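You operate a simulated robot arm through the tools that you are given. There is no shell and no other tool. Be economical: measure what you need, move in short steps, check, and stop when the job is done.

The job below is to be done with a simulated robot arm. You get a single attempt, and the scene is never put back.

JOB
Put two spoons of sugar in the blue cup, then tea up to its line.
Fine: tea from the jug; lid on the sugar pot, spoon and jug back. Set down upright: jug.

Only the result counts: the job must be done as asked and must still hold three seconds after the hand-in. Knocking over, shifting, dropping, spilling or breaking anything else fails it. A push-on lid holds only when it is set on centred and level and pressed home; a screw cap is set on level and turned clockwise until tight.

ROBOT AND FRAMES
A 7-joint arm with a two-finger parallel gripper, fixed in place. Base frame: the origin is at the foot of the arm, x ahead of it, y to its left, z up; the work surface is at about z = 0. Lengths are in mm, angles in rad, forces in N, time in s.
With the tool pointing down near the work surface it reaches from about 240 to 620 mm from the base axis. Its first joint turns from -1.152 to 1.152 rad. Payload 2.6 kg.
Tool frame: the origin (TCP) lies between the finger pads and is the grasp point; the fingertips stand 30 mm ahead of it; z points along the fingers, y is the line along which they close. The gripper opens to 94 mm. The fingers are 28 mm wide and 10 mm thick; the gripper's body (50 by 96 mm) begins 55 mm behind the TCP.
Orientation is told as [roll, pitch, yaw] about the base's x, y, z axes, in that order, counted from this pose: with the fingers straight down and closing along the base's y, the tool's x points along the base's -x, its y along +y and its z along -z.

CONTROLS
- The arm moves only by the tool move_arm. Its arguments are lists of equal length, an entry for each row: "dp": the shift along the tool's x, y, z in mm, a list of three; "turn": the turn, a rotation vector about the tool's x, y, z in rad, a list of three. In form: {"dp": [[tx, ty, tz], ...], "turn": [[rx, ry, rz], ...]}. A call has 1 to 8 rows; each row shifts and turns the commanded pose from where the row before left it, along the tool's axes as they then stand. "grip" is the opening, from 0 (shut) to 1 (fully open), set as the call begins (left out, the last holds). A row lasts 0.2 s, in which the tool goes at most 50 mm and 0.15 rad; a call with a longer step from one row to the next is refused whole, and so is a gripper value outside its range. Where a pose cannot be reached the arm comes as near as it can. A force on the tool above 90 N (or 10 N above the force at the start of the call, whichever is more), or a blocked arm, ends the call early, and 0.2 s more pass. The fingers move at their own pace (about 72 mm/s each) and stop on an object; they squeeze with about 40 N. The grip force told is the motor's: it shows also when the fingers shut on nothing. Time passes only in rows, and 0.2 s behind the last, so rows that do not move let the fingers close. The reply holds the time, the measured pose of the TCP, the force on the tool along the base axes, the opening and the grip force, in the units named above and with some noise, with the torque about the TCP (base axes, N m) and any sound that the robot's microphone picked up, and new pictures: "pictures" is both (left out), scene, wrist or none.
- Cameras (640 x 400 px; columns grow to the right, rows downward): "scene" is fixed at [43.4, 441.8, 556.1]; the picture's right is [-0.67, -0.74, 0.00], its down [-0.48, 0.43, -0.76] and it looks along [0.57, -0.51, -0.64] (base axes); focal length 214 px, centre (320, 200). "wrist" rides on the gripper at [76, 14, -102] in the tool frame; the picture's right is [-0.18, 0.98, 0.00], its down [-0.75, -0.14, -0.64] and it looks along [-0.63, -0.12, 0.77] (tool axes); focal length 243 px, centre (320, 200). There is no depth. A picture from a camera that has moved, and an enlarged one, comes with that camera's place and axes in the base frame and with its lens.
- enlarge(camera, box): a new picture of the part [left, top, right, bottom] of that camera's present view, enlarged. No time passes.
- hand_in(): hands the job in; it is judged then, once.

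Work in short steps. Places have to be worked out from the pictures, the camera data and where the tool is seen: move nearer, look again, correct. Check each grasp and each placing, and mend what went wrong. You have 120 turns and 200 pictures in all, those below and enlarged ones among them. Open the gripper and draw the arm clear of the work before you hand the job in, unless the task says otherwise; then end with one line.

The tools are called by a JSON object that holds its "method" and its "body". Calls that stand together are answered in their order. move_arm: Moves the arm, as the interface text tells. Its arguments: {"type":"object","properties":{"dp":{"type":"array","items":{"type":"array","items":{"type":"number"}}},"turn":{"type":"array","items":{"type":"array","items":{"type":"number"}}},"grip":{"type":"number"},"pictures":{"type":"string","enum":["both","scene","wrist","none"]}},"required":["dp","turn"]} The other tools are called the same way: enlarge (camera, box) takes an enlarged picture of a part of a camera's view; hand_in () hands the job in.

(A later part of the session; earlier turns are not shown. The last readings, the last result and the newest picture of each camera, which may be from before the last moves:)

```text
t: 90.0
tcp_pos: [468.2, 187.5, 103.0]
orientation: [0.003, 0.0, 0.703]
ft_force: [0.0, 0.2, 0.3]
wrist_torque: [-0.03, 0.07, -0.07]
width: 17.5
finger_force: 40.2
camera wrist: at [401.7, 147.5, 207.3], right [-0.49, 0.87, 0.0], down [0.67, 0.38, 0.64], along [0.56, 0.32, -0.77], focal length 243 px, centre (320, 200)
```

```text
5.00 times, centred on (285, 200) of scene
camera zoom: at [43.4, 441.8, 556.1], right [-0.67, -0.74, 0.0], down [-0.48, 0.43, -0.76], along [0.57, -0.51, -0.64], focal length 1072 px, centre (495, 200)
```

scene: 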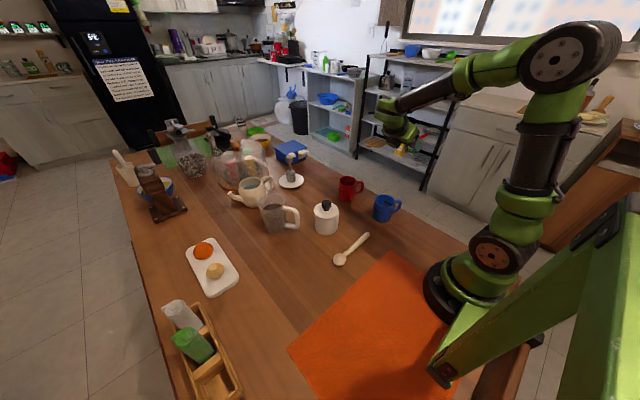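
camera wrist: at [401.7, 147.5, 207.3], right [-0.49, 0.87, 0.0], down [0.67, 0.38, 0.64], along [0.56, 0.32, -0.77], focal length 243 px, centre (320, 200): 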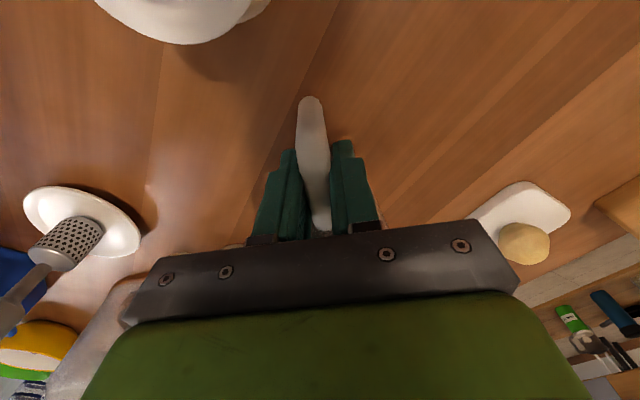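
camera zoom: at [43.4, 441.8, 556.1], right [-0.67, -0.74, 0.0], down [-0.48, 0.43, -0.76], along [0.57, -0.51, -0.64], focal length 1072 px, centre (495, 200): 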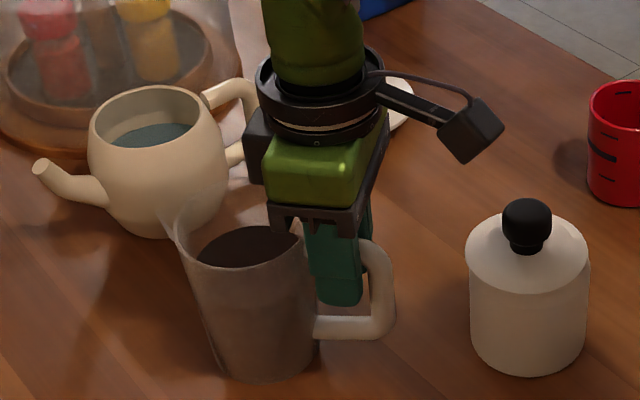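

Gripped at 17.5 mm. I'm lifting a few mm to check that the jug hangs level.

{"method": "move_arm", "body": {"dp": [[0, 0, -3], [0, 0, -4], [0, 0, 0]], "turn": [[0, 0, 0], [0, 0, 0], [0, 0, 0]], "pictures": "none"}}

{"method": "enlarge", "body": {"camera": "scene", "box": [245, 160, 325, 240]}}

```text
t: 90.8
tcp_pos: [468.0, 185.0, 110.2]
orientation: [0.002, -0.001, 0.704]
ft_force: [-0.4, -0.8, -4.7]
wrist_torque: [-0.12, 0.19, -0.04]
width: 17.5
finger_force: 40.1
```

```text
5.00 times, centred on (285, 200) of scene
camera zoom: at [43.4, 441.8, 556.1], right [-0.67, -0.74, 0.0], down [-0.48, 0.43, -0.76], along [0.57, -0.51, -0.64], focal length 1072 px, centre (495, 200)
```

zoom: 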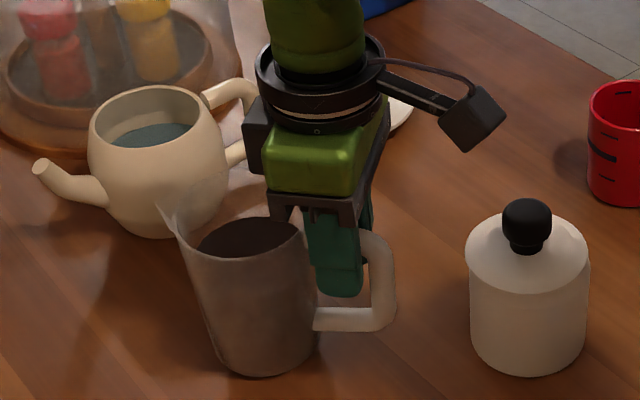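

It's lifting level, about 5 N. I'm raising slowly to clear everything.

{"method": "move_arm", "body": {"dp": [[0, 0, -15], [0, 0, -25], [0, 0, -30], [0, 0, -30], [0, 0, -25], [0, 0, -15]], "turn": [[0, 0, 0], [0, 0, 0], [0, 0, 0], [0, 0, 0], [0, 0, 0], [0, 0, 0]], "pictures": "none"}}

{"method": "enlarge", "body": {"camera": "scene", "box": [225, 100, 345, 240]}}

```text
t: 92.2
tcp_pos: [469.5, 187.0, 251.9]
orientation: [-0.001, 0.001, 0.703]
ft_force: [0.6, -0.3, -4.3]
wrist_torque: [-0.14, 0.17, 0.02]
width: 17.8
finger_force: 40.0
```

```text
2.86 times, centred on (285, 170) of scene
camera zoom: at [43.4, 441.8, 556.1], right [-0.67, -0.74, 0.0], down [-0.48, 0.43, -0.76], along [0.57, -0.51, -0.64], focal length 613 px, centre (420, 286)
```

zoom: 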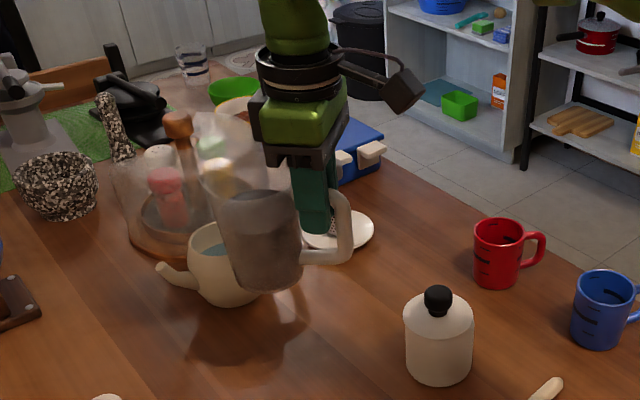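

The jug is held level. I'm yawing to 1.571 slowly, then carrying it over toward the −y side of the cup.

{"method": "move_arm", "body": {"dp": [[0, 0, 0], [0, 0, 0], [0, 0, 0], [0, 0, 0], [0, 0, 0], [0, 0, 0], [0, 0, 0], [0, 0, 0]], "turn": [[0, 0, -0.07], [0, 0, -0.12], [0, 0, -0.12], [0, 0, -0.12], [0, 0, -0.12], [0, 0, -0.12], [0, 0, -0.12], [0, 0, -0.077]], "pictures": "none"}}

{"method": "move_arm", "body": {"dp": [[15, 6, 0], [25, 10, 0], [28, 11, 0], [28, 11, 0], [28, 11, 0], [28, 11, 0], [25, 10, 0], [15, 6, 0]], "turn": [[0, 0, 0], [0, 0, 0], [0, 0, 0], [0, 0, 0], [0, 0, 0], [0, 0, 0], [0, 0, 0], [0, 0, 0]], "pictures": "none"}}

{"method": "move_arm", "body": {"dp": [[15, 6, 0], [28, 11, 0], [32, 13, 0], [34, 14, 0], [34, 14, 0], [32, 12, 0], [20, 9, 0], [10, 3, 0]], "turn": [[0, 0, 0], [0, 0, 0], [0, 0, 0], [0, 0, 0], [0, 0, 0], [0, 0, 0], [0, 0, 0], [0, 0, 0]], "pictures": "none"}}

{"method": "enlarge", "body": {"camera": "scene", "box": [305, 80, 445, 240]}}

```text
t: 94.0
tcp_pos: [470.9, 186.5, 251.0]
orientation: [0.002, -0.001, 1.574]
ft_force: [0.0, 0.5, -4.2]
wrist_torque: [-0.2, 0.06, 0.03]
width: 17.6
finger_force: 40.0
```

```text
t: 95.8
tcp_pos: [393.4, -6.6, 249.6]
orientation: [-0.001, -0.001, 1.571]
ft_force: [0.0, 0.3, -5.1]
wrist_torque: [-0.2, 0.05, 0.02]
width: 17.6
finger_force: 39.6
```

```text
t: 97.6
tcp_pos: [309.7, -210.3, 249.7]
orientation: [0.001, -0.002, 1.572]
ft_force: [0.3, -0.2, -4.6]
wrist_torque: [-0.21, 0.01, 0.02]
width: 17.6
finger_force: 40.0
```

```text
2.50 times, centred on (375, 160) of scene
camera zoom: at [43.4, 441.8, 556.1], right [-0.67, -0.74, 0.0], down [-0.48, 0.43, -0.76], along [0.57, -0.51, -0.64], focal length 536 px, centre (182, 300)
```

zoom: 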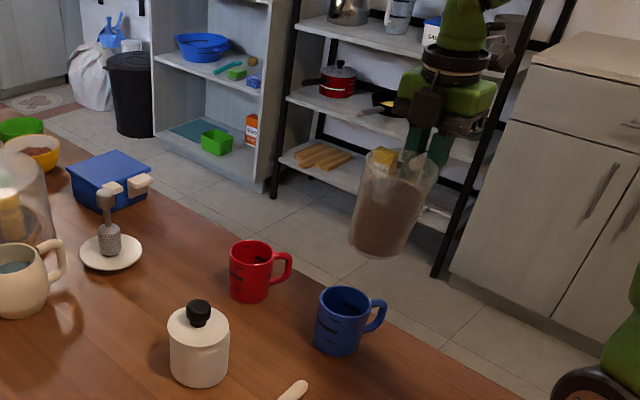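

Over the −y side now. I'm zooming in on the jug to locate the spout and tea level.

{"method": "enlarge", "body": {"camera": "scene", "box": [375, 120, 431, 190]}}

{"method": "enlarge", "body": {"camera": "scene", "box": [365, 185, 409, 228]}}

```text
5.71 times, centred on (403, 155) of scene
camera zoom: at [43.4, 441.8, 556.1], right [-0.67, -0.74, 0.0], down [-0.48, 0.43, -0.76], along [0.57, -0.51, -0.64], focal length 1226 px, centre (-154, 457)
```

zoom: 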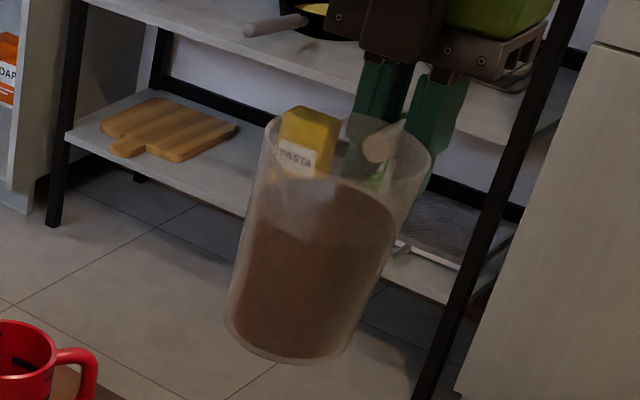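

```text
9.30 times, centred on (387, 206) of scene
camera zoom: at [43.4, 441.8, 556.1], right [-0.67, -0.74, 0.0], down [-0.48, 0.43, -0.76], along [0.57, -0.51, -0.64], focal length 1995 px, centre (-303, 140)
```

zoom: 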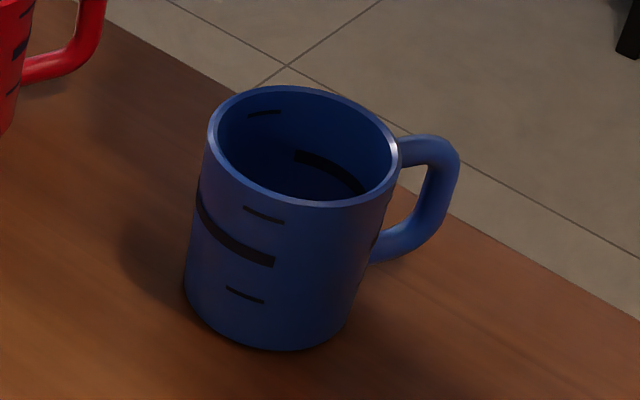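

The cup's inner line is clearly visible. I'll tilt the jug a gentle 0.3 rad (should be below pouring angle) and lower so the lip is about (316,-122,150), then verify before pouring.

{"method": "move_arm", "body": {"dp": [[0, -1, 0], [0, -1, 0], [0, -1, 0], [0, -1, 0], [0, -2, 0], [0, 0, 0]], "turn": [[0, 0.06, 0], [0, 0.06, 0], [0, 0.06, 0], [0, 0.06, 0], [0, 0.06, 0], [0, 0, 0]], "pictures": "none"}}

{"method": "move_arm", "body": {"dp": [[10.3, 0, 24.6], [5.3, 0, 17.4], [0, 0, 0]], "turn": [[0, 0, 0], [0, 0, 0], [0, 0, 0]], "pictures": "none"}}

{"method": "enlarge", "body": {"camera": "scene", "box": [355, 130, 435, 230]}}

```text
t: 99.0
tcp_pos: [318.3, -211.3, 249.1]
orientation: [0.001, 0.3, 1.571]
ft_force: [0.2, -0.3, -4.4]
wrist_torque: [-0.15, 0.01, 0.01]
width: 17.6
finger_force: 40.4
```

```text
t: 99.8
tcp_pos: [318.4, -238.1, 213.3]
orientation: [0.001, 0.297, 1.57]
ft_force: [0.1, -0.3, -4.2]
wrist_torque: [-0.18, -0.01, 0.0]
width: 17.7
finger_force: 39.9
```

```text
4.00 times, centred on (395, 180) of scene
camera zoom: at [43.4, 441.7, 556.1], right [-0.67, -0.74, 0.0], down [-0.48, 0.43, -0.76], along [0.57, -0.51, -0.64], focal length 858 px, centre (20, 280)
```

zoom: 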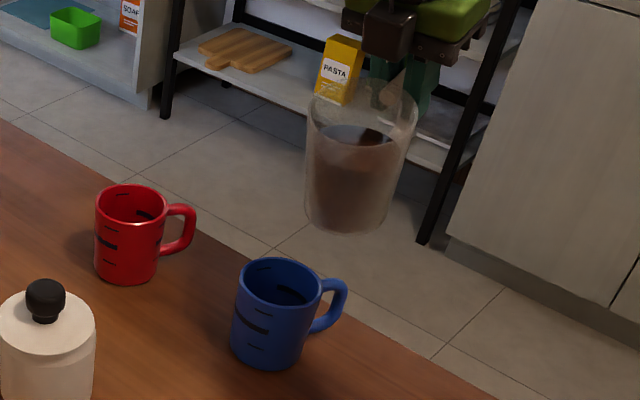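

{"method": "enlarge", "body": {"camera": "scene", "box": [385, 140, 430, 172]}}

```text
12.50 times, centred on (408, 156) of scene
camera zoom: at [43.4, 441.7, 556.1], right [-0.67, -0.74, 0.0], down [-0.48, 0.43, -0.76], along [0.57, -0.51, -0.64], focal length 2681 px, centre (-774, 750)
```

zoom: 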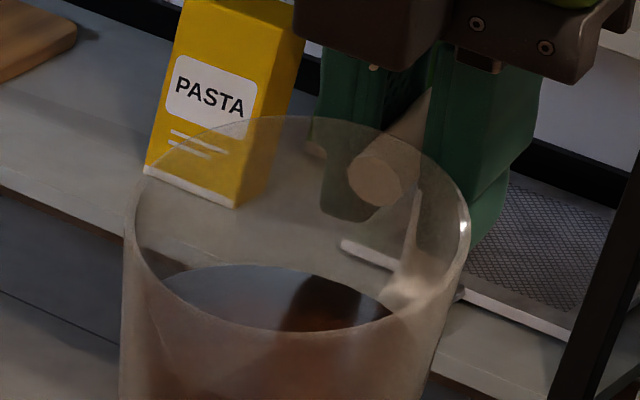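

Rim centre matches my model (axis 61 mm ahead, lip about 105 mm). The tea is close to the lip, so I'm lowering carefully to lip ≈(316,-122,148).

{"method": "move_arm", "body": {"dp": [[-5, 0.6, 11], [-7.6, 0.6, 17], [-7, 0.6, 14], [-3.4, 0, 8.4], [0, 0, 0]], "turn": [[0, 0, 0], [0, 0, 0], [0, 0, 0], [0, 0, 0], [0, 0, 0]], "pictures": "none"}}

{"method": "enlarge", "body": {"camera": "scene", "box": [365, 150, 425, 230]}}

```text
t: 101.0
tcp_pos: [315.0, -230.5, 160.4]
orientation: [-0.001, 0.3, 1.57]
ft_force: [-0.4, -0.5, -3.8]
wrist_torque: [-0.12, 0.05, -0.01]
width: 17.7
finger_force: 40.4
```

```text
5.00 times, centred on (395, 190) of scene
camera zoom: at [43.4, 441.8, 556.1], right [-0.67, -0.74, 0.0], down [-0.48, 0.43, -0.76], along [0.57, -0.51, -0.64], focal length 1072 px, centre (-55, 250)
```

zoom: 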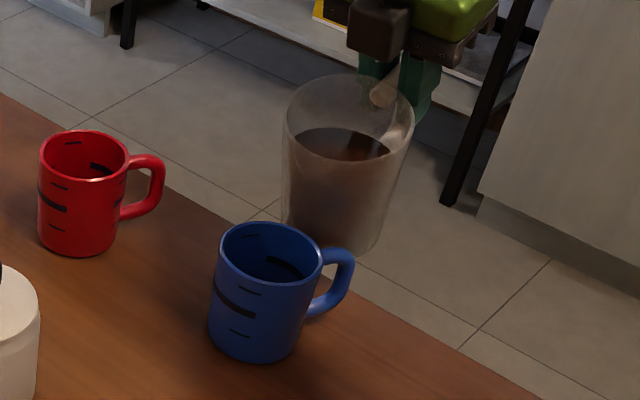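

The lip is above the cup's inner far half. I'm tipping slowly about the lip in 0.05 rad steps.

{"method": "move_arm", "body": {"dp": [[1.1, 0, -5.35], [1.1, 0, -5.35], [0, 0, 0]], "turn": [[0, 0.05, 0], [0, 0.05, 0], [0, 0, 0]], "pictures": "none"}}

{"method": "enlarge", "body": {"camera": "scene", "box": [365, 150, 425, 230]}}

```text
t: 101.8
tcp_pos: [314.8, -231.3, 170.4]
orientation: [0.0, 0.399, 1.571]
ft_force: [-0.7, 0.5, -4.6]
wrist_torque: [-0.11, 0.0, 0.01]
width: 17.6
finger_force: 39.8
```

```text
5.00 times, centred on (395, 190) of scene
camera zoom: at [43.4, 441.8, 556.1], right [-0.67, -0.74, 0.0], down [-0.48, 0.43, -0.76], along [0.57, -0.51, -0.64], focal length 1072 px, centre (-55, 250)
```

zoom: 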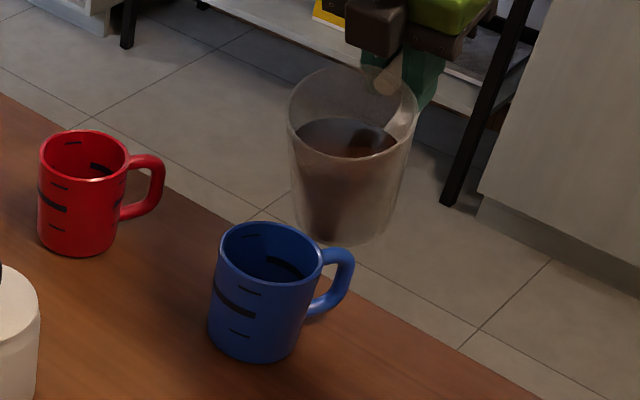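

Not pouring yet. I'll continue to 0.5 while lowering the lip about 15 mm.

{"method": "move_arm", "body": {"dp": [[-2, 0, 1], [-2, 0, 1], [0, 0, 0]], "turn": [[0, 0.05, 0], [0, 0.05, 0], [0, 0, 0]], "pictures": "none"}}

{"method": "enlarge", "body": {"camera": "scene", "box": [365, 150, 425, 230]}}

```text
t: 102.6
tcp_pos: [314.7, -226.9, 167.6]
orientation: [0.0, 0.5, 1.571]
ft_force: [0.1, 0.0, -4.9]
wrist_torque: [-0.07, 0.03, -0.02]
width: 17.7
finger_force: 39.9
```

```text
5.00 times, centred on (395, 190) of scene
camera zoom: at [43.4, 441.8, 556.1], right [-0.67, -0.74, 0.0], down [-0.48, 0.43, -0.76], along [0.57, -0.51, -0.64], focal length 1072 px, centre (-55, 250)
```

zoom: 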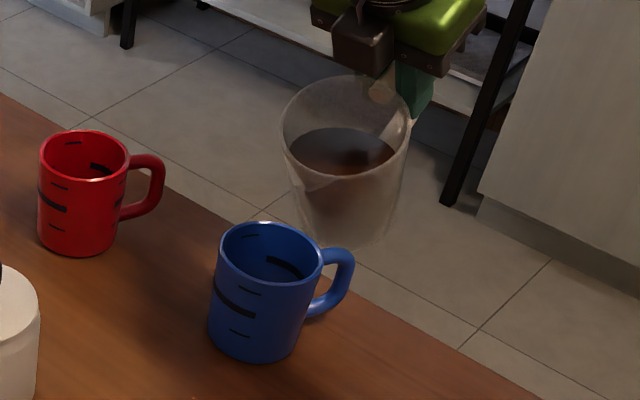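

Tea is nearing the lip. Now smaller steps.

{"method": "move_arm", "body": {"dp": [[0, 0, -3.5], [0, 0, 0]], "turn": [[0, 0.05, 0], [0, 0, 0]], "pictures": "none"}}

{"method": "enlarge", "body": {"camera": "scene", "box": [370, 160, 420, 230]}}

```text
t: 103.2
tcp_pos: [315.2, -224.1, 168.4]
orientation: [0.0, 0.55, 1.571]
ft_force: [0.2, -0.1, -4.5]
wrist_torque: [-0.06, -0.01, 0.0]
width: 17.5
finger_force: 40.1
```

```text
5.71 times, centred on (395, 195) of scene
camera zoom: at [43.4, 441.8, 556.1], right [-0.67, -0.74, 0.0], down [-0.48, 0.43, -0.76], along [0.57, -0.51, -0.64], focal length 1226 px, centre (-109, 229)
```

zoom: 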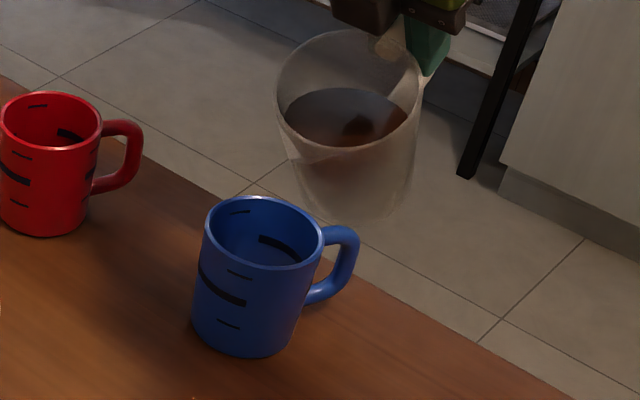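

{"method": "move_arm", "body": {"dp": [[0.5, 0, -4.5], [0.5, 0, -4.5], [0, 0, 0]], "turn": [[0, 0.04, 0], [0, 0.04, 0], [0, 0, 0]], "pictures": "none"}}

{"method": "enlarge", "body": {"camera": "scene", "box": [370, 160, 420, 230]}}

```text
t: 104.0
tcp_pos: [315.7, -219.8, 176.7]
orientation: [0.0, 0.632, 1.571]
ft_force: [0.9, -0.4, -4.8]
wrist_torque: [-0.03, 0.0, -0.01]
width: 17.6
finger_force: 40.4
```

```text
5.71 times, centred on (395, 195) of scene
camera zoom: at [43.4, 441.8, 556.1], right [-0.67, -0.74, 0.0], down [-0.48, 0.43, -0.76], along [0.57, -0.51, -0.64], focal length 1226 px, centre (-109, 229)
```

zoom: 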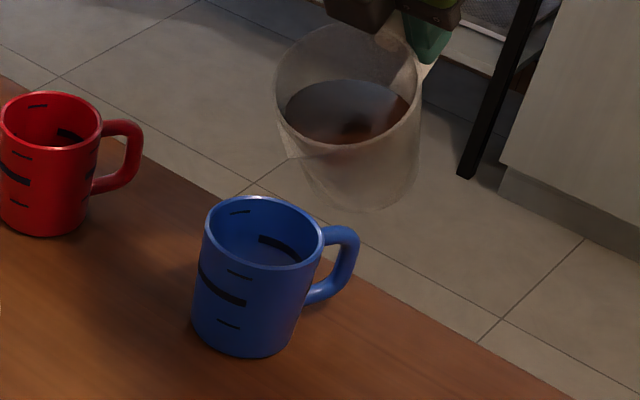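

Tea is right at the rim and the spout tip is at about y −115. Another small step, with a longer hold.

{"method": "move_arm", "body": {"dp": [[0.7, 0, -4.5], [0, 0, 0], [0, 0, 0]], "turn": [[0, 0.04, 0], [0, 0, 0], [0, 0, 0]], "pictures": "none"}}

{"method": "enlarge", "body": {"camera": "scene", "box": [370, 160, 420, 230]}}

```text
t: 104.8
tcp_pos: [315.4, -217.2, 180.2]
orientation: [-0.001, 0.668, 1.571]
ft_force: [0.6, 0.6, -4.8]
wrist_torque: [-0.04, 0.0, -0.01]
width: 17.6
finger_force: 39.6
```

```text
5.71 times, centred on (395, 195) of scene
camera zoom: at [43.4, 441.8, 556.1], right [-0.67, -0.74, 0.0], down [-0.48, 0.43, -0.76], along [0.57, -0.51, -0.64], focal length 1226 px, centre (-109, 229)
```

zoom: 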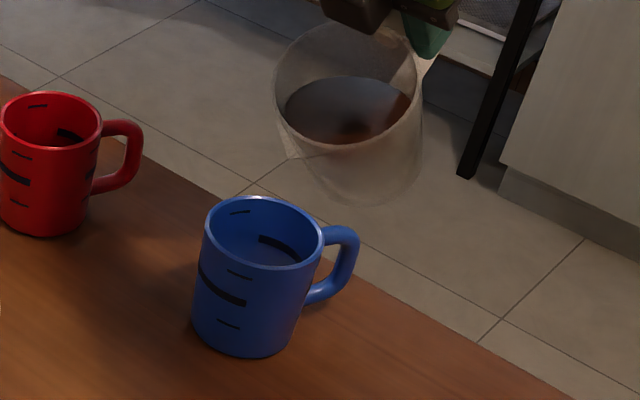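

{"method": "move_arm", "body": {"dp": [[0.7, 0, -4.5], [0.7, 0, -4.5], [0, 0, 0]], "turn": [[0, 0.04, 0], [0, 0.04, 0], [0, 0, 0]], "pictures": "none"}}

{"method": "enlarge", "body": {"camera": "scene", "box": [370, 160, 420, 230]}}

```text
t: 105.6
tcp_pos: [315.3, -212.1, 190.1]
orientation: [-0.002, 0.749, 1.569]
ft_force: [-0.4, 0.2, -4.2]
wrist_torque: [-0.04, 0.01, 0.0]
width: 17.6
finger_force: 39.6
```

```text
5.71 times, centred on (395, 195) of scene
camera zoom: at [43.4, 441.8, 556.1], right [-0.67, -0.74, 0.0], down [-0.48, 0.43, -0.76], along [0.57, -0.51, -0.64], focal length 1226 px, centre (-109, 229)
```

zoom: 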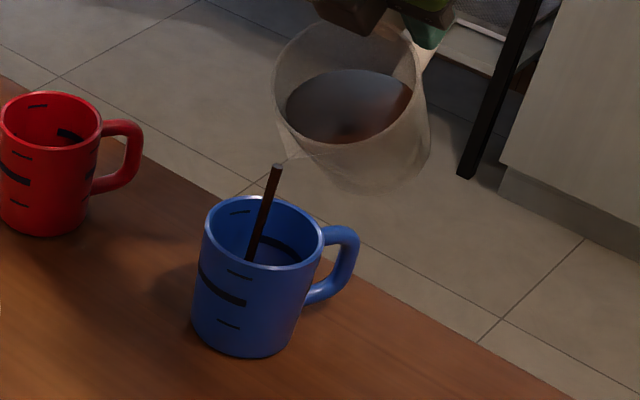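

The stream has started and lands in the cup. I'm holding and watching the level.

{"method": "move_arm", "body": {"dp": [[0, 0, 0], [0, 0, 0]], "turn": [[0, 0, 0], [0, 0, 0]], "pictures": "none"}}

{"method": "enlarge", "body": {"camera": "scene", "box": [370, 170, 410, 230]}}

```text
t: 106.2
tcp_pos: [316.6, -214.0, 189.2]
orientation: [0.0, 0.749, 1.571]
ft_force: [-0.1, -0.3, -4.2]
wrist_torque: [-0.01, 0.04, -0.02]
width: 17.7
finger_force: 40.0
```

```text
6.67 times, centred on (390, 200) of scene
camera zoom: at [43.4, 441.8, 556.1], right [-0.67, -0.74, 0.0], down [-0.48, 0.43, -0.76], along [0.57, -0.51, -0.64], focal length 1430 px, centre (-147, 200)
```

zoom: 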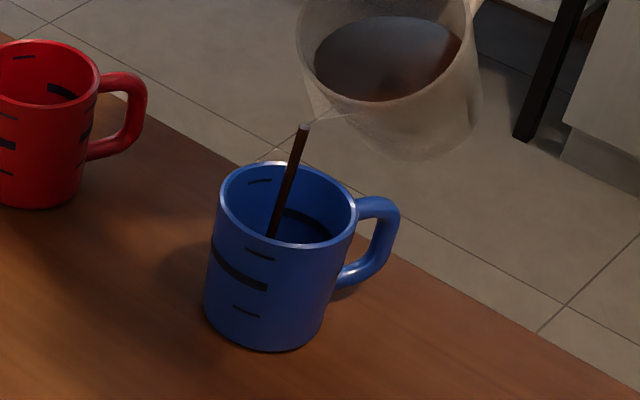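

Still flowing steadily, with no tea surface near the line yet. I'll hold again.

{"method": "move_arm", "body": {"dp": [[0, 0, 0], [0, 0, 0], [0, 0, 0], [0, 0, 0]], "turn": [[0, 0, 0], [0, 0, 0], [0, 0, 0], [0, 0, 0]], "pictures": "none"}}

{"method": "enlarge", "body": {"camera": "scene", "box": [365, 170, 409, 228]}}

```text
t: 107.2
tcp_pos: [316.0, -214.2, 189.3]
orientation: [-0.001, 0.749, 1.571]
ft_force: [1.4, -0.1, -4.3]
wrist_torque: [0.01, 0.02, -0.01]
width: 17.4
finger_force: 40.0
```

```text
6.90 times, centred on (387, 199) of scene
camera zoom: at [43.4, 441.8, 556.1], right [-0.67, -0.74, 0.0], down [-0.48, 0.43, -0.76], along [0.57, -0.51, -0.64], focal length 1479 px, centre (-142, 207)
```

zoom: 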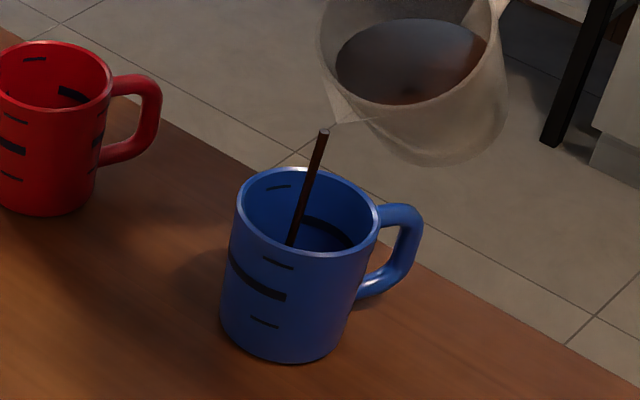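

{"method": "move_arm", "body": {"dp": [[0, 0, 0], [0, 0, 0], [0, 0, 0], [0, 0, 0]], "turn": [[0, 0, 0], [0, 0, 0], [0, 0, 0], [0, 0, 0]], "pictures": "none"}}

{"method": "enlarge", "body": {"camera": "scene", "box": [365, 180, 409, 228]}}

```text
t: 108.2
tcp_pos: [314.4, -213.8, 188.7]
orientation: [0.001, 0.748, 1.571]
ft_force: [-0.1, 0.2, -4.4]
wrist_torque: [0.01, 0.01, -0.03]
width: 17.3
finger_force: 40.0
```

```text
8.33 times, centred on (387, 204) of scene
camera zoom: at [43.4, 441.8, 556.1], right [-0.67, -0.74, 0.0], down [-0.48, 0.43, -0.76], along [0.57, -0.51, -0.64], focal length 1787 px, centre (-238, 167)
```

zoom: 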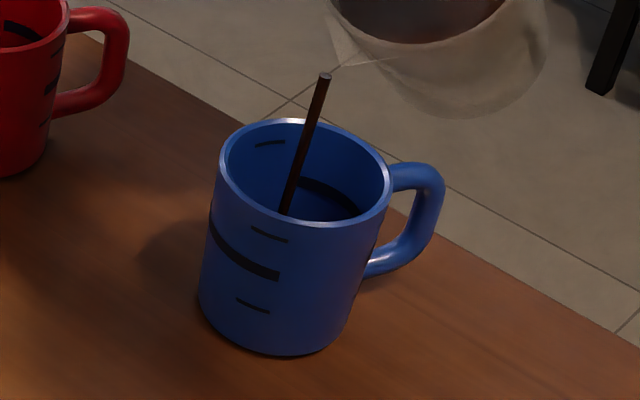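

The level is rising slowly but still below the line. I'll hold longer.

{"method": "move_arm", "body": {"dp": [[0, 0, 0], [0, 0, 0], [0, 0, 0], [0, 0, 0], [0, 0, 0], [0, 0, 0]], "turn": [[0, 0, 0], [0, 0, 0], [0, 0, 0], [0, 0, 0], [0, 0, 0], [0, 0, 0]], "pictures": "none"}}

{"method": "enlarge", "body": {"camera": "scene", "box": [370, 190, 402, 218]}}

```text
t: 109.6
tcp_pos: [315.1, -213.4, 189.2]
orientation: [-0.002, 0.749, 1.571]
ft_force: [0.0, -0.9, -3.8]
wrist_torque: [0.0, -0.01, 0.01]
width: 17.5
finger_force: 40.5
```

```text
14.29 times, centred on (386, 204) of scene
camera zoom: at [43.4, 441.8, 556.1], right [-0.67, -0.74, 0.0], down [-0.48, 0.43, -0.76], along [0.57, -0.51, -0.64], focal length 3064 px, centre (-623, 143)
```

zoom: 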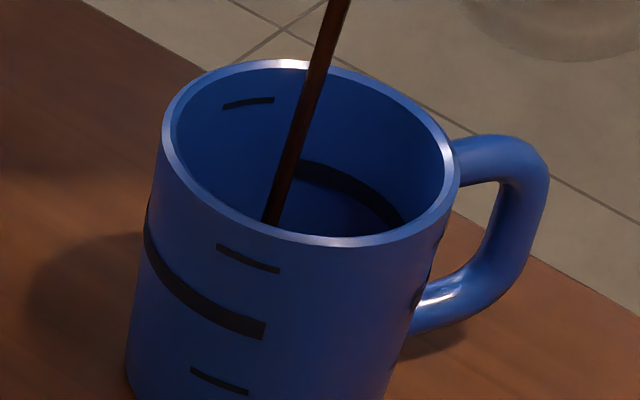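

The stream end is still hidden behind the near rim, so the tea is below the line. I'm continuing.

{"method": "move_arm", "body": {"dp": [[0, 0, 0], [0, 0, 0], [0, 0, 0], [0, 0, 0], [0, 0, 0]], "turn": [[0, 0, 0], [0, 0, 0], [0, 0, 0], [0, 0, 0], [0, 0, 0]], "pictures": "none"}}

{"method": "enlarge", "body": {"camera": "scene", "box": [370, 190, 402, 218]}}

```text
t: 110.8
tcp_pos: [315.4, -212.6, 189.7]
orientation: [0.001, 0.747, 1.571]
ft_force: [-0.1, 0.0, -4.3]
wrist_torque: [-0.01, 0.06, 0.01]
width: 17.7
finger_force: 39.3
```

```text
14.29 times, centred on (386, 204) of scene
camera zoom: at [43.4, 441.8, 556.1], right [-0.67, -0.74, 0.0], down [-0.48, 0.43, -0.76], along [0.57, -0.51, -0.64], focal length 3064 px, centre (-623, 143)
```

zoom: 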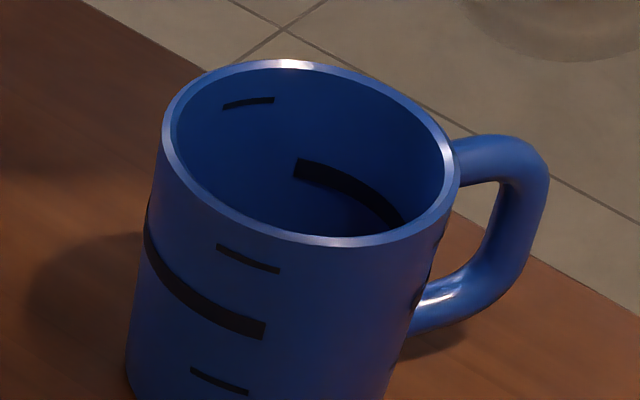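

The stream stopped at this angle, so I'm tipping another 0.04 about the lip.

{"method": "move_arm", "body": {"dp": [[1, 0, -4.6], [0, 0, 0], [0, 0, 0], [0, 0, 0]], "turn": [[0, 0.04, 0], [0, 0, 0], [0, 0, 0], [0, 0, 0]], "pictures": "none"}}

{"method": "enlarge", "body": {"camera": "scene", "box": [365, 170, 409, 228]}}

```text
t: 111.8
tcp_pos: [314.1, -211.0, 192.5]
orientation: [0.001, 0.79, 1.57]
ft_force: [-0.2, 0.3, -3.8]
wrist_torque: [0.0, -0.01, 0.02]
width: 17.3
finger_force: 40.2
```

```text
6.90 times, centred on (387, 199) of scene
camera zoom: at [43.4, 441.8, 556.1], right [-0.67, -0.74, 0.0], down [-0.48, 0.43, -0.76], along [0.57, -0.51, -0.64], focal length 1479 px, centre (-142, 207)
```

zoom: 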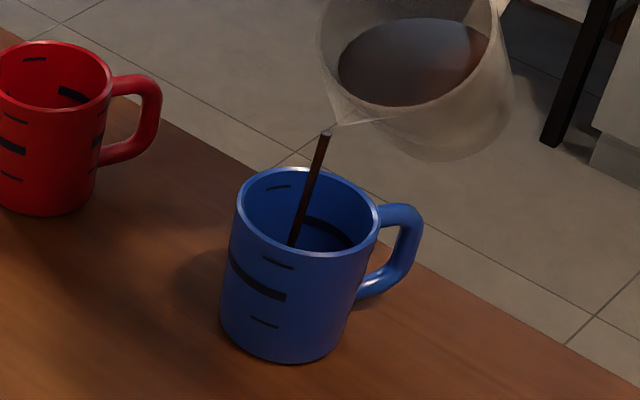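

{"method": "move_arm", "body": {"dp": [[0, 0, 0], [0, 0, 0], [0, 0, 0], [0, 0, 0], [0, 0, 0], [0, 0, 0], [0, 0, 0], [0, 0, 0]], "turn": [[0, 0, 0], [0, 0, 0], [0, 0, 0], [0, 0, 0], [0, 0, 0], [0, 0, 0], [0, 0, 0], [0, 0, 0]], "pictures": "none"}}

{"method": "enlarge", "body": {"camera": "scene", "box": [370, 190, 402, 218]}}

```text
t: 113.6
tcp_pos: [313.0, -211.1, 192.4]
orientation: [0.0, 0.788, 1.571]
ft_force: [-0.3, 0.5, -4.0]
wrist_torque: [0.0, 0.01, -0.03]
width: 17.8
finger_force: 40.2
```

```text
14.29 times, centred on (386, 204) of scene
camera zoom: at [43.4, 441.8, 556.1], right [-0.67, -0.74, 0.0], down [-0.48, 0.43, -0.76], along [0.57, -0.51, -0.64], focal length 3064 px, centre (-623, 143)
```

zoom: 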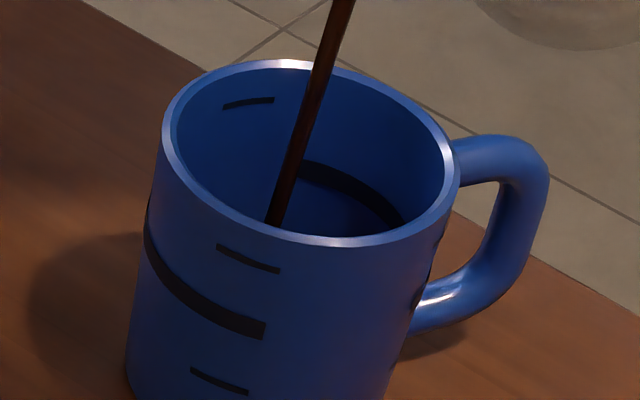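

The tea is still out of sight (below z≈32; the line is at ≈48). I'm tipping further 0.05 and holding.

{"method": "move_arm", "body": {"dp": [[1.1, 0, -5.5], [0, 0, 0], [0, 0, 0], [0, 0, 0], [0, 0, 0], [0, 0, 0], [0, 0, 0], [0, 0, 0]], "turn": [[0, 0.05, 0], [0, 0, 0], [0, 0, 0], [0, 0, 0], [0, 0, 0], [0, 0, 0], [0, 0, 0], [0, 0, 0]], "pictures": "none"}}

{"method": "enlarge", "body": {"camera": "scene", "box": [370, 185, 402, 218]}}

```text
t: 115.4
tcp_pos: [314.8, -208.3, 197.1]
orientation: [-0.001, 0.837, 1.57]
ft_force: [0.4, -0.1, -3.2]
wrist_torque: [0.01, 0.0, 0.0]
width: 17.7
finger_force: 39.2
```

```text
12.12 times, centred on (386, 202) of scene
camera zoom: at [43.4, 441.8, 556.1], right [-0.67, -0.74, 0.0], down [-0.48, 0.43, -0.76], along [0.57, -0.51, -0.64], focal length 2600 px, centre (-480, 182)
```

zoom: 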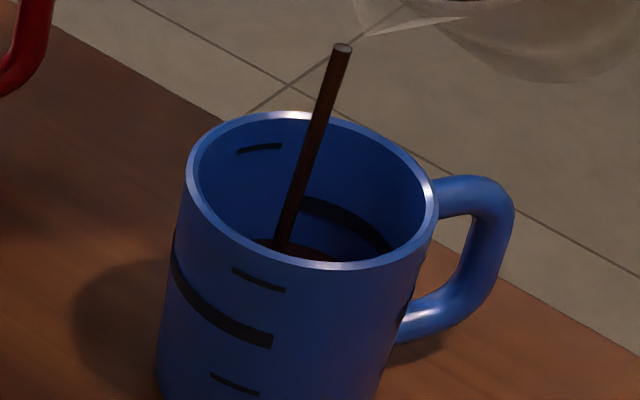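

The tea surface is now visible, about 12 mm below the line. I'll hold in shorter intervals.

{"method": "move_arm", "body": {"dp": [[0, 0, 0], [0, 0, 0], [0, 0, 0]], "turn": [[0, 0, 0], [0, 0, 0], [0, 0, 0]], "pictures": "none"}}

{"method": "enlarge", "body": {"camera": "scene", "box": [370, 190, 402, 218]}}

```text
t: 116.2
tcp_pos: [314.7, -207.4, 198.0]
orientation: [-0.001, 0.836, 1.572]
ft_force: [0.8, -0.1, -3.2]
wrist_torque: [0.0, -0.02, -0.02]
width: 17.6
finger_force: 40.3
```

```text
14.29 times, centred on (386, 204) of scene
camera zoom: at [43.4, 441.8, 556.1], right [-0.67, -0.74, 0.0], down [-0.48, 0.43, -0.76], along [0.57, -0.51, -0.64], focal length 3064 px, centre (-623, 143)
```

zoom: 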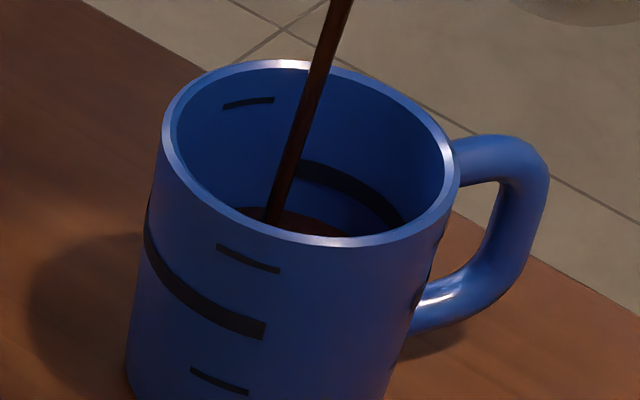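

{"method": "move_arm", "body": {"dp": [[0, 0, 0], [0, 0, 0], [0, 0, 0], [0, 0, 0], [0, 0, 0]], "turn": [[0, 0, 0], [0, 0, 0], [0, 0, 0], [0, 0, 0], [0, 0, 0]], "pictures": "none"}}

{"method": "enlarge", "body": {"camera": "scene", "box": [370, 190, 402, 218]}}

```text
t: 117.4
tcp_pos: [315.8, -209.5, 198.6]
orientation: [-0.002, 0.837, 1.572]
ft_force: [-0.1, 0.5, -4.1]
wrist_torque: [0.03, -0.04, 0.02]
width: 17.5
finger_force: 40.3
```

```text
14.29 times, centred on (386, 204) of scene
camera zoom: at [43.4, 441.8, 556.1], right [-0.67, -0.74, 0.0], down [-0.48, 0.43, -0.76], along [0.57, -0.51, -0.64], focal length 3064 px, centre (-623, 143)
```

zoom: 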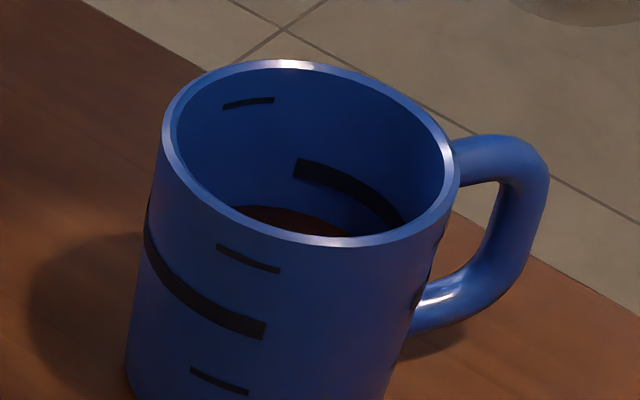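

Flow stopped with the tea about 12 mm below the line's centre. I'm tipping 0.05 more and waiting for it to run out.

{"method": "move_arm", "body": {"dp": [[1.1, 0, -5.5], [0, 0, 0], [0, 0, 0], [0, 0, 0], [0, 0, 0], [0, 0, 0], [0, 0, 0], [0, 0, 0]], "turn": [[0, 0.05, 0], [0, 0, 0], [0, 0, 0], [0, 0, 0], [0, 0, 0], [0, 0, 0], [0, 0, 0], [0, 0, 0]], "pictures": "none"}}

{"method": "enlarge", "body": {"camera": "scene", "box": [370, 190, 402, 218]}}

```text
t: 119.2
tcp_pos: [313.5, -204.6, 202.7]
orientation: [0.0, 0.888, 1.572]
ft_force: [-0.3, 0.0, -5.3]
wrist_torque: [0.01, -0.05, 0.0]
width: 17.6
finger_force: 40.1
```

```text
14.29 times, centred on (386, 204) of scene
camera zoom: at [43.4, 441.8, 556.1], right [-0.67, -0.74, 0.0], down [-0.48, 0.43, -0.76], along [0.57, -0.51, -0.64], focal length 3064 px, centre (-623, 143)
```

zoom: 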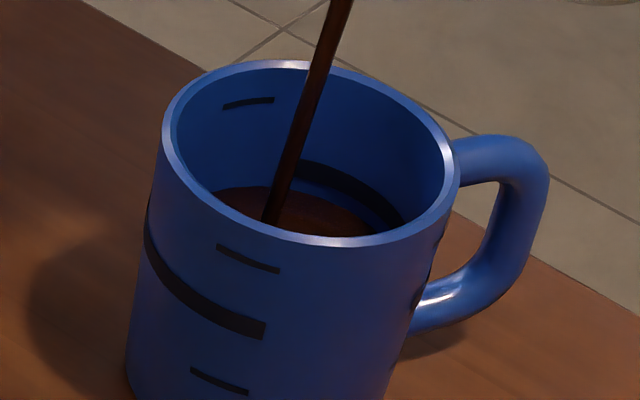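

Close: the tea's edge is just under the line's lower edge and still flowing. A short hold.

{"method": "move_arm", "body": {"dp": [[0, 0, 0], [0, 0, 0], [0, 0, 0]], "turn": [[0, 0, 0], [0, 0, 0], [0, 0, 0]], "pictures": "none"}}

{"method": "enlarge", "body": {"camera": "scene", "box": [370, 190, 402, 218]}}

```text
t: 120.0
tcp_pos: [314.9, -204.1, 202.1]
orientation: [-0.002, 0.888, 1.571]
ft_force: [-0.4, 1.0, -3.9]
wrist_torque: [0.02, 0.0, -0.02]
width: 17.5
finger_force: 39.8
```

```text
14.29 times, centred on (386, 204) of scene
camera zoom: at [43.4, 441.8, 556.1], right [-0.67, -0.74, 0.0], down [-0.48, 0.43, -0.76], along [0.57, -0.51, -0.64], focal length 3064 px, centre (-623, 143)
```

zoom: 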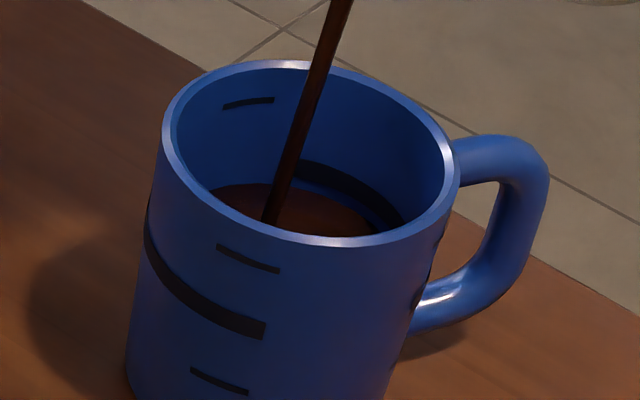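

{"method": "move_arm", "body": {"dp": [[0, 0, 0], [0, 0, 0], [0, 0, 0], [0, 0, 0]], "turn": [[0, 0, 0], [0, 0, 0], [0, 0, 0], [0, 0, 0]], "pictures": "none"}}

{"method": "enlarge", "body": {"camera": "scene", "box": [370, 190, 402, 218]}}

```text
t: 121.0
tcp_pos: [315.3, -204.3, 202.2]
orientation: [0.0, 0.888, 1.571]
ft_force: [-0.6, 0.0, -4.0]
wrist_torque: [0.0, -0.02, -0.02]
width: 17.6
finger_force: 40.3
```

```text
14.29 times, centred on (386, 204) of scene
camera zoom: at [43.4, 441.8, 556.1], right [-0.67, -0.74, 0.0], down [-0.48, 0.43, -0.76], along [0.57, -0.51, -0.64], focal length 3064 px, centre (-623, 143)
```

zoom: 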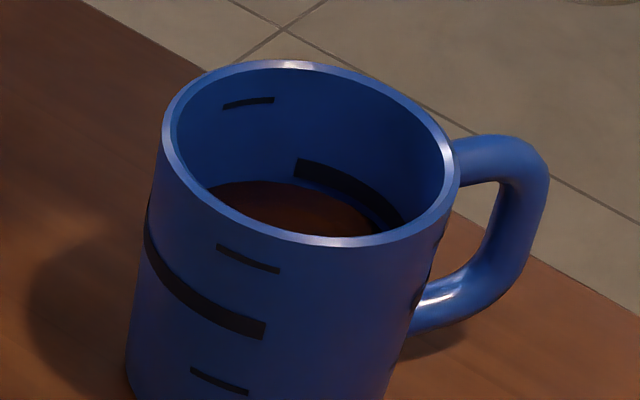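

The tea just meets the line's lower edge. A last 0.02 tip should bring it to mid-line.

{"method": "move_arm", "body": {"dp": [[0.5, 0, -2.2], [0, 0, 0], [0, 0, 0], [0, 0, 0], [0, 0, 0], [0, 0, 0], [0, 0, 0]], "turn": [[0, 0.02, 0], [0, 0, 0], [0, 0, 0], [0, 0, 0], [0, 0, 0], [0, 0, 0], [0, 0, 0]], "pictures": "none"}}

{"method": "enlarge", "body": {"camera": "scene", "box": [370, 190, 402, 218]}}

```text
t: 122.6
tcp_pos: [315.8, -202.9, 204.4]
orientation: [0.0, 0.907, 1.57]
ft_force: [0.7, 0.2, -2.8]
wrist_torque: [0.02, -0.02, 0.01]
width: 17.5
finger_force: 39.6
```

```text
14.29 times, centred on (386, 204) of scene
camera zoom: at [43.4, 441.8, 556.1], right [-0.67, -0.74, 0.0], down [-0.48, 0.43, -0.76], along [0.57, -0.51, -0.64], focal length 3064 px, centre (-623, 143)
```

zoom: 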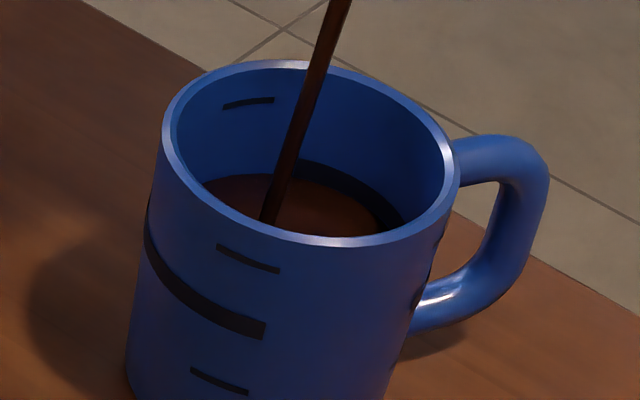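

The tea is now within the band at about mid-line. I'll stop the pour by tilting back about the hand, which lifts the lip.

{"method": "move_arm", "body": {"dp": [[0, 0, 0], [0, 0, 0], [0, 0, 0], [0, 0, 0], [0, 0, 0], [0, 0, 0]], "turn": [[0, 0, 0], [0, -0.08, 0], [0, -0.1, 0], [0, -0.1, 0], [0, -0.1, 0], [0, -0.05, 0]], "pictures": "none"}}

{"method": "enlarge", "body": {"camera": "scene", "box": [370, 190, 402, 218]}}

{"method": "enlarge", "body": {"camera": "scene", "box": [345, 120, 445, 240]}}

```text
t: 124.0
tcp_pos: [315.4, -203.4, 203.8]
orientation: [0.0, 0.476, 1.571]
ft_force: [-0.4, -1.0, -3.7]
wrist_torque: [-0.05, -0.01, 0.03]
width: 17.7
finger_force: 40.0
```

```text
14.29 times, centred on (386, 204) of scene
camera zoom: at [43.4, 441.8, 556.1], right [-0.67, -0.74, 0.0], down [-0.48, 0.43, -0.76], along [0.57, -0.51, -0.64], focal length 3064 px, centre (-623, 143)
```

zoom: 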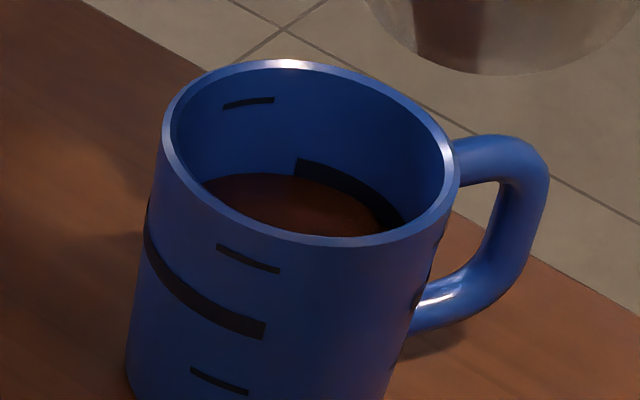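

```text
3.33 times, centred on (395, 180) of scene
camera zoom: at [43.4, 441.8, 556.1], right [-0.67, -0.74, 0.0], down [-0.48, 0.43, -0.76], along [0.57, -0.51, -0.64], focal length 715 px, centre (70, 267)
```

zoom: 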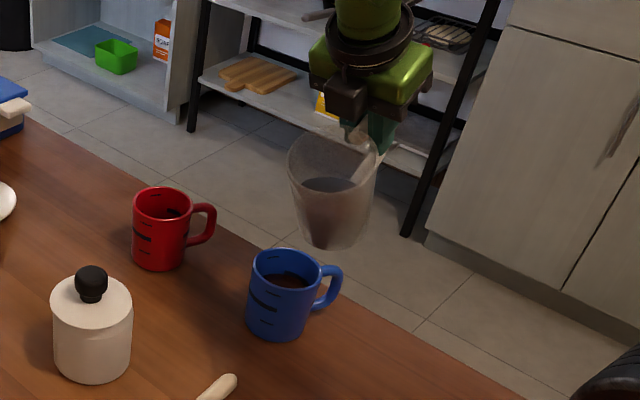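

The tea sits within the line band. I'm levelling the jug while rising.

{"method": "move_arm", "body": {"dp": [[4, 0, -9], [3, 0, -9.5], [2, 0, -9.8], [1, 0, -10], [0, 0, -10], [0, 0, 0]], "turn": [[0, -0.095, 0], [0, -0.095, 0], [0, -0.095, 0], [0, -0.095, 0], [0, -0.096, 0], [0, 0, 0]], "pictures": "none"}}

{"method": "move_arm", "body": {"dp": [[-10, -3, 0], [-25, -8, 0], [-32, -11, 0], [-32, -13, 0], [-32, -13, 0], [-30, -13, 0], [-22, -10, 0], [-10, -4, 0]], "turn": [[0, 0, 0], [0, 0, 0], [0, 0, 0], [0, 0, 0], [0, 0, 0], [0, 0, 0], [0, 0, 0], [0, 0, 0]], "pictures": "none"}}

```text
t: 125.4
tcp_pos: [317.2, -201.1, 255.1]
orientation: [0.0, 0.002, 1.571]
ft_force: [-0.1, -0.6, -2.7]
wrist_torque: [-0.15, 0.02, -0.02]
width: 17.4
finger_force: 39.4
```

```text
t: 127.2
tcp_pos: [391.2, -6.7, 253.9]
orientation: [-0.001, 0.004, 1.571]
ft_force: [-0.5, 1.0, -3.8]
wrist_torque: [-0.13, 0.02, -0.01]
width: 17.8
finger_force: 40.1
```

{"method": "move_arm", "body": {"dp": [[-10, -4, 0], [-25, -10, 0], [-32, -13, 0], [-32, -13, 0], [-32, -13, 0], [-30, -12, 0], [-22, -9, 0], [-10, -4, 0]], "turn": [[0, 0, 0], [0, 0, 0], [0, 0, 0], [0, 0, 0], [0, 0, 0], [0, 0, 0], [0, 0, 0], [0, 0, 0]], "pictures": "none"}}

{"method": "move_arm", "body": {"dp": [[0, 0, 0], [0, 0, 0], [0, 0, 0], [0, 0, 0], [0, 0, 0], [0, 0, 0], [0, 0, 0], [0, 0, 0]], "turn": [[0, 0, 0.07], [0, 0, 0.12], [0, 0, 0.12], [0, 0, 0.12], [0, 0, 0.12], [0, 0, 0.12], [0, 0, 0.12], [0, 0, 0.077]], "pictures": "none"}}

{"method": "enlarge", "body": {"camera": "scene", "box": [225, 100, 345, 240]}}

```text
t: 129.0
tcp_pos: [468.4, 185.9, 255.3]
orientation: [0.003, 0.004, 1.57]
ft_force: [-0.9, -0.2, -3.2]
wrist_torque: [-0.17, -0.03, 0.02]
width: 17.5
finger_force: 40.5
```

```text
t: 130.8
tcp_pos: [469.3, 184.8, 252.4]
orientation: [-0.001, 0.002, 0.7]
ft_force: [-0.7, 0.1, -3.9]
wrist_torque: [-0.09, 0.12, 0.01]
width: 17.5
finger_force: 40.1
```

```text
2.86 times, centred on (285, 170) of scene
camera zoom: at [43.4, 441.8, 556.1], right [-0.67, -0.74, 0.0], down [-0.48, 0.43, -0.76], along [0.57, -0.51, -0.64], focal length 613 px, centre (420, 286)
```

zoom: 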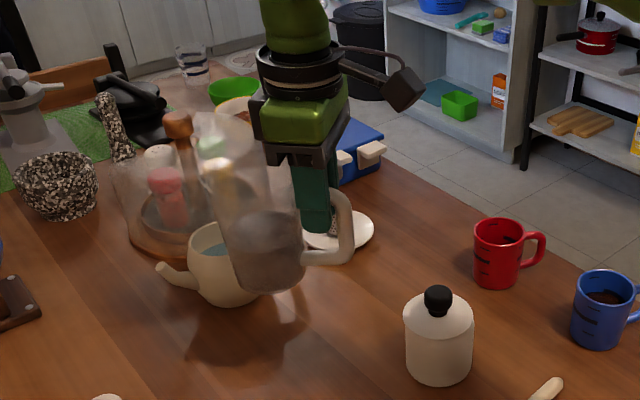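

The same hanging pose as after pickup. I'm lowering to about 8 mm above the original height.

{"method": "move_arm", "body": {"dp": [[0, 1, 20], [0, 0, 30], [0, 0, 35], [0, 0, 30], [0, 0, 18], [0, 0, 7]], "turn": [[0, 0, 0], [0, 0, 0], [0, 0, 0], [0, 0, 0], [0, 0, 0], [0, 0, 0]], "pictures": "none"}}

{"method": "enlarge", "body": {"camera": "scene", "box": [245, 160, 325, 240]}}

{"method": "move_arm", "body": {"dp": [[0, 0, 3], [0, 0, 2]], "turn": [[0, 0, 0], [0, 0, 0]], "pictures": "none"}}

```text
t: 132.2
tcp_pos: [471.8, 189.1, 113.9]
orientation: [-0.001, 0.003, 0.702]
ft_force: [0.5, 0.8, -3.0]
wrist_torque: [-0.08, 0.11, 0.01]
width: 17.6
finger_force: 39.8
```

```text
5.00 times, centred on (285, 200) of scene
camera zoom: at [43.4, 441.8, 556.1], right [-0.67, -0.74, 0.0], down [-0.48, 0.43, -0.76], along [0.57, -0.51, -0.64], focal length 1072 px, centre (495, 200)
```

zoom: 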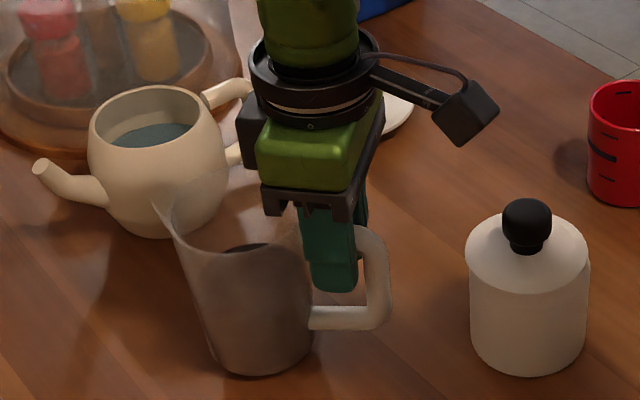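

```text
t: 132.8
tcp_pos: [470.2, 186.8, 109.0]
orientation: [-0.001, 0.001, 0.702]
ft_force: [-0.3, 0.1, -3.0]
wrist_torque: [-0.13, 0.13, 0.01]
width: 17.5
finger_force: 40.4
```

About 3 mm off toward the far side. I'm correcting and lowering until contact.

{"method": "move_arm", "body": {"dp": [[2.5, 0, 2], [0, 0, 2]], "turn": [[0, 0, 0], [0, 0, 0]], "pictures": "none"}}

{"method": "move_arm", "body": {"dp": [[0, 0, 1], [0, 0, 1]], "turn": [[0, 0, 0], [0, 0, 0]], "pictures": "none"}}

```text
t: 133.4
tcp_pos: [467.3, 187.3, 104.4]
orientation: [-0.001, 0.001, 0.705]
ft_force: [-0.2, 0.0, -3.1]
wrist_torque: [-0.1, 0.13, -0.03]
width: 17.7
finger_force: 39.6
```

```text
t: 134.0
tcp_pos: [467.4, 185.6, 103.3]
orientation: [-0.003, 0.0, 0.705]
ft_force: [0.0, -1.1, 2.6]
wrist_torque: [0.11, 0.02, 0.0]
width: 17.6
finger_force: 40.0
```

The weight is on the table. I'll open and then rise straight up.

{"method": "move_arm", "body": {"dp": [[0, 0, 0], [0, 0, 0], [0, 0, 0]], "turn": [[0, 0, 0], [0, 0, 0], [0, 0, 0]], "grip": 0.6, "pictures": "none"}}

{"method": "enlarge", "body": {"camera": "scene", "box": [245, 160, 325, 240]}}

```text
t: 134.8
tcp_pos: [466.9, 184.7, 103.8]
orientation: [-0.003, 0.002, 0.703]
ft_force: [-0.4, -0.2, -0.4]
wrist_torque: [-0.01, -0.01, -0.01]
width: 56.4
finger_force: 0.1
```

```text
5.00 times, centred on (285, 200) of scene
camera zoom: at [43.4, 441.8, 556.1], right [-0.67, -0.74, 0.0], down [-0.48, 0.43, -0.76], along [0.57, -0.51, -0.64], focal length 1072 px, centre (495, 200)
```

zoom: 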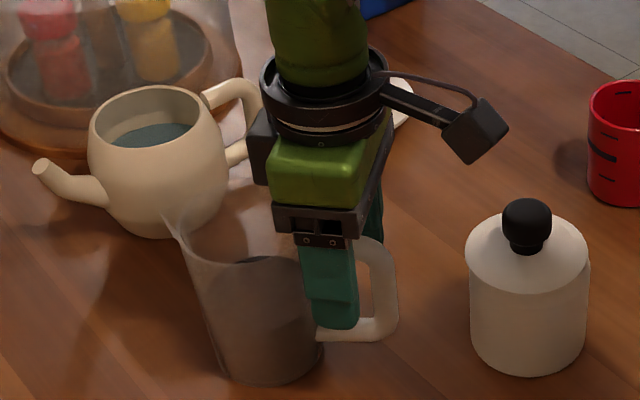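

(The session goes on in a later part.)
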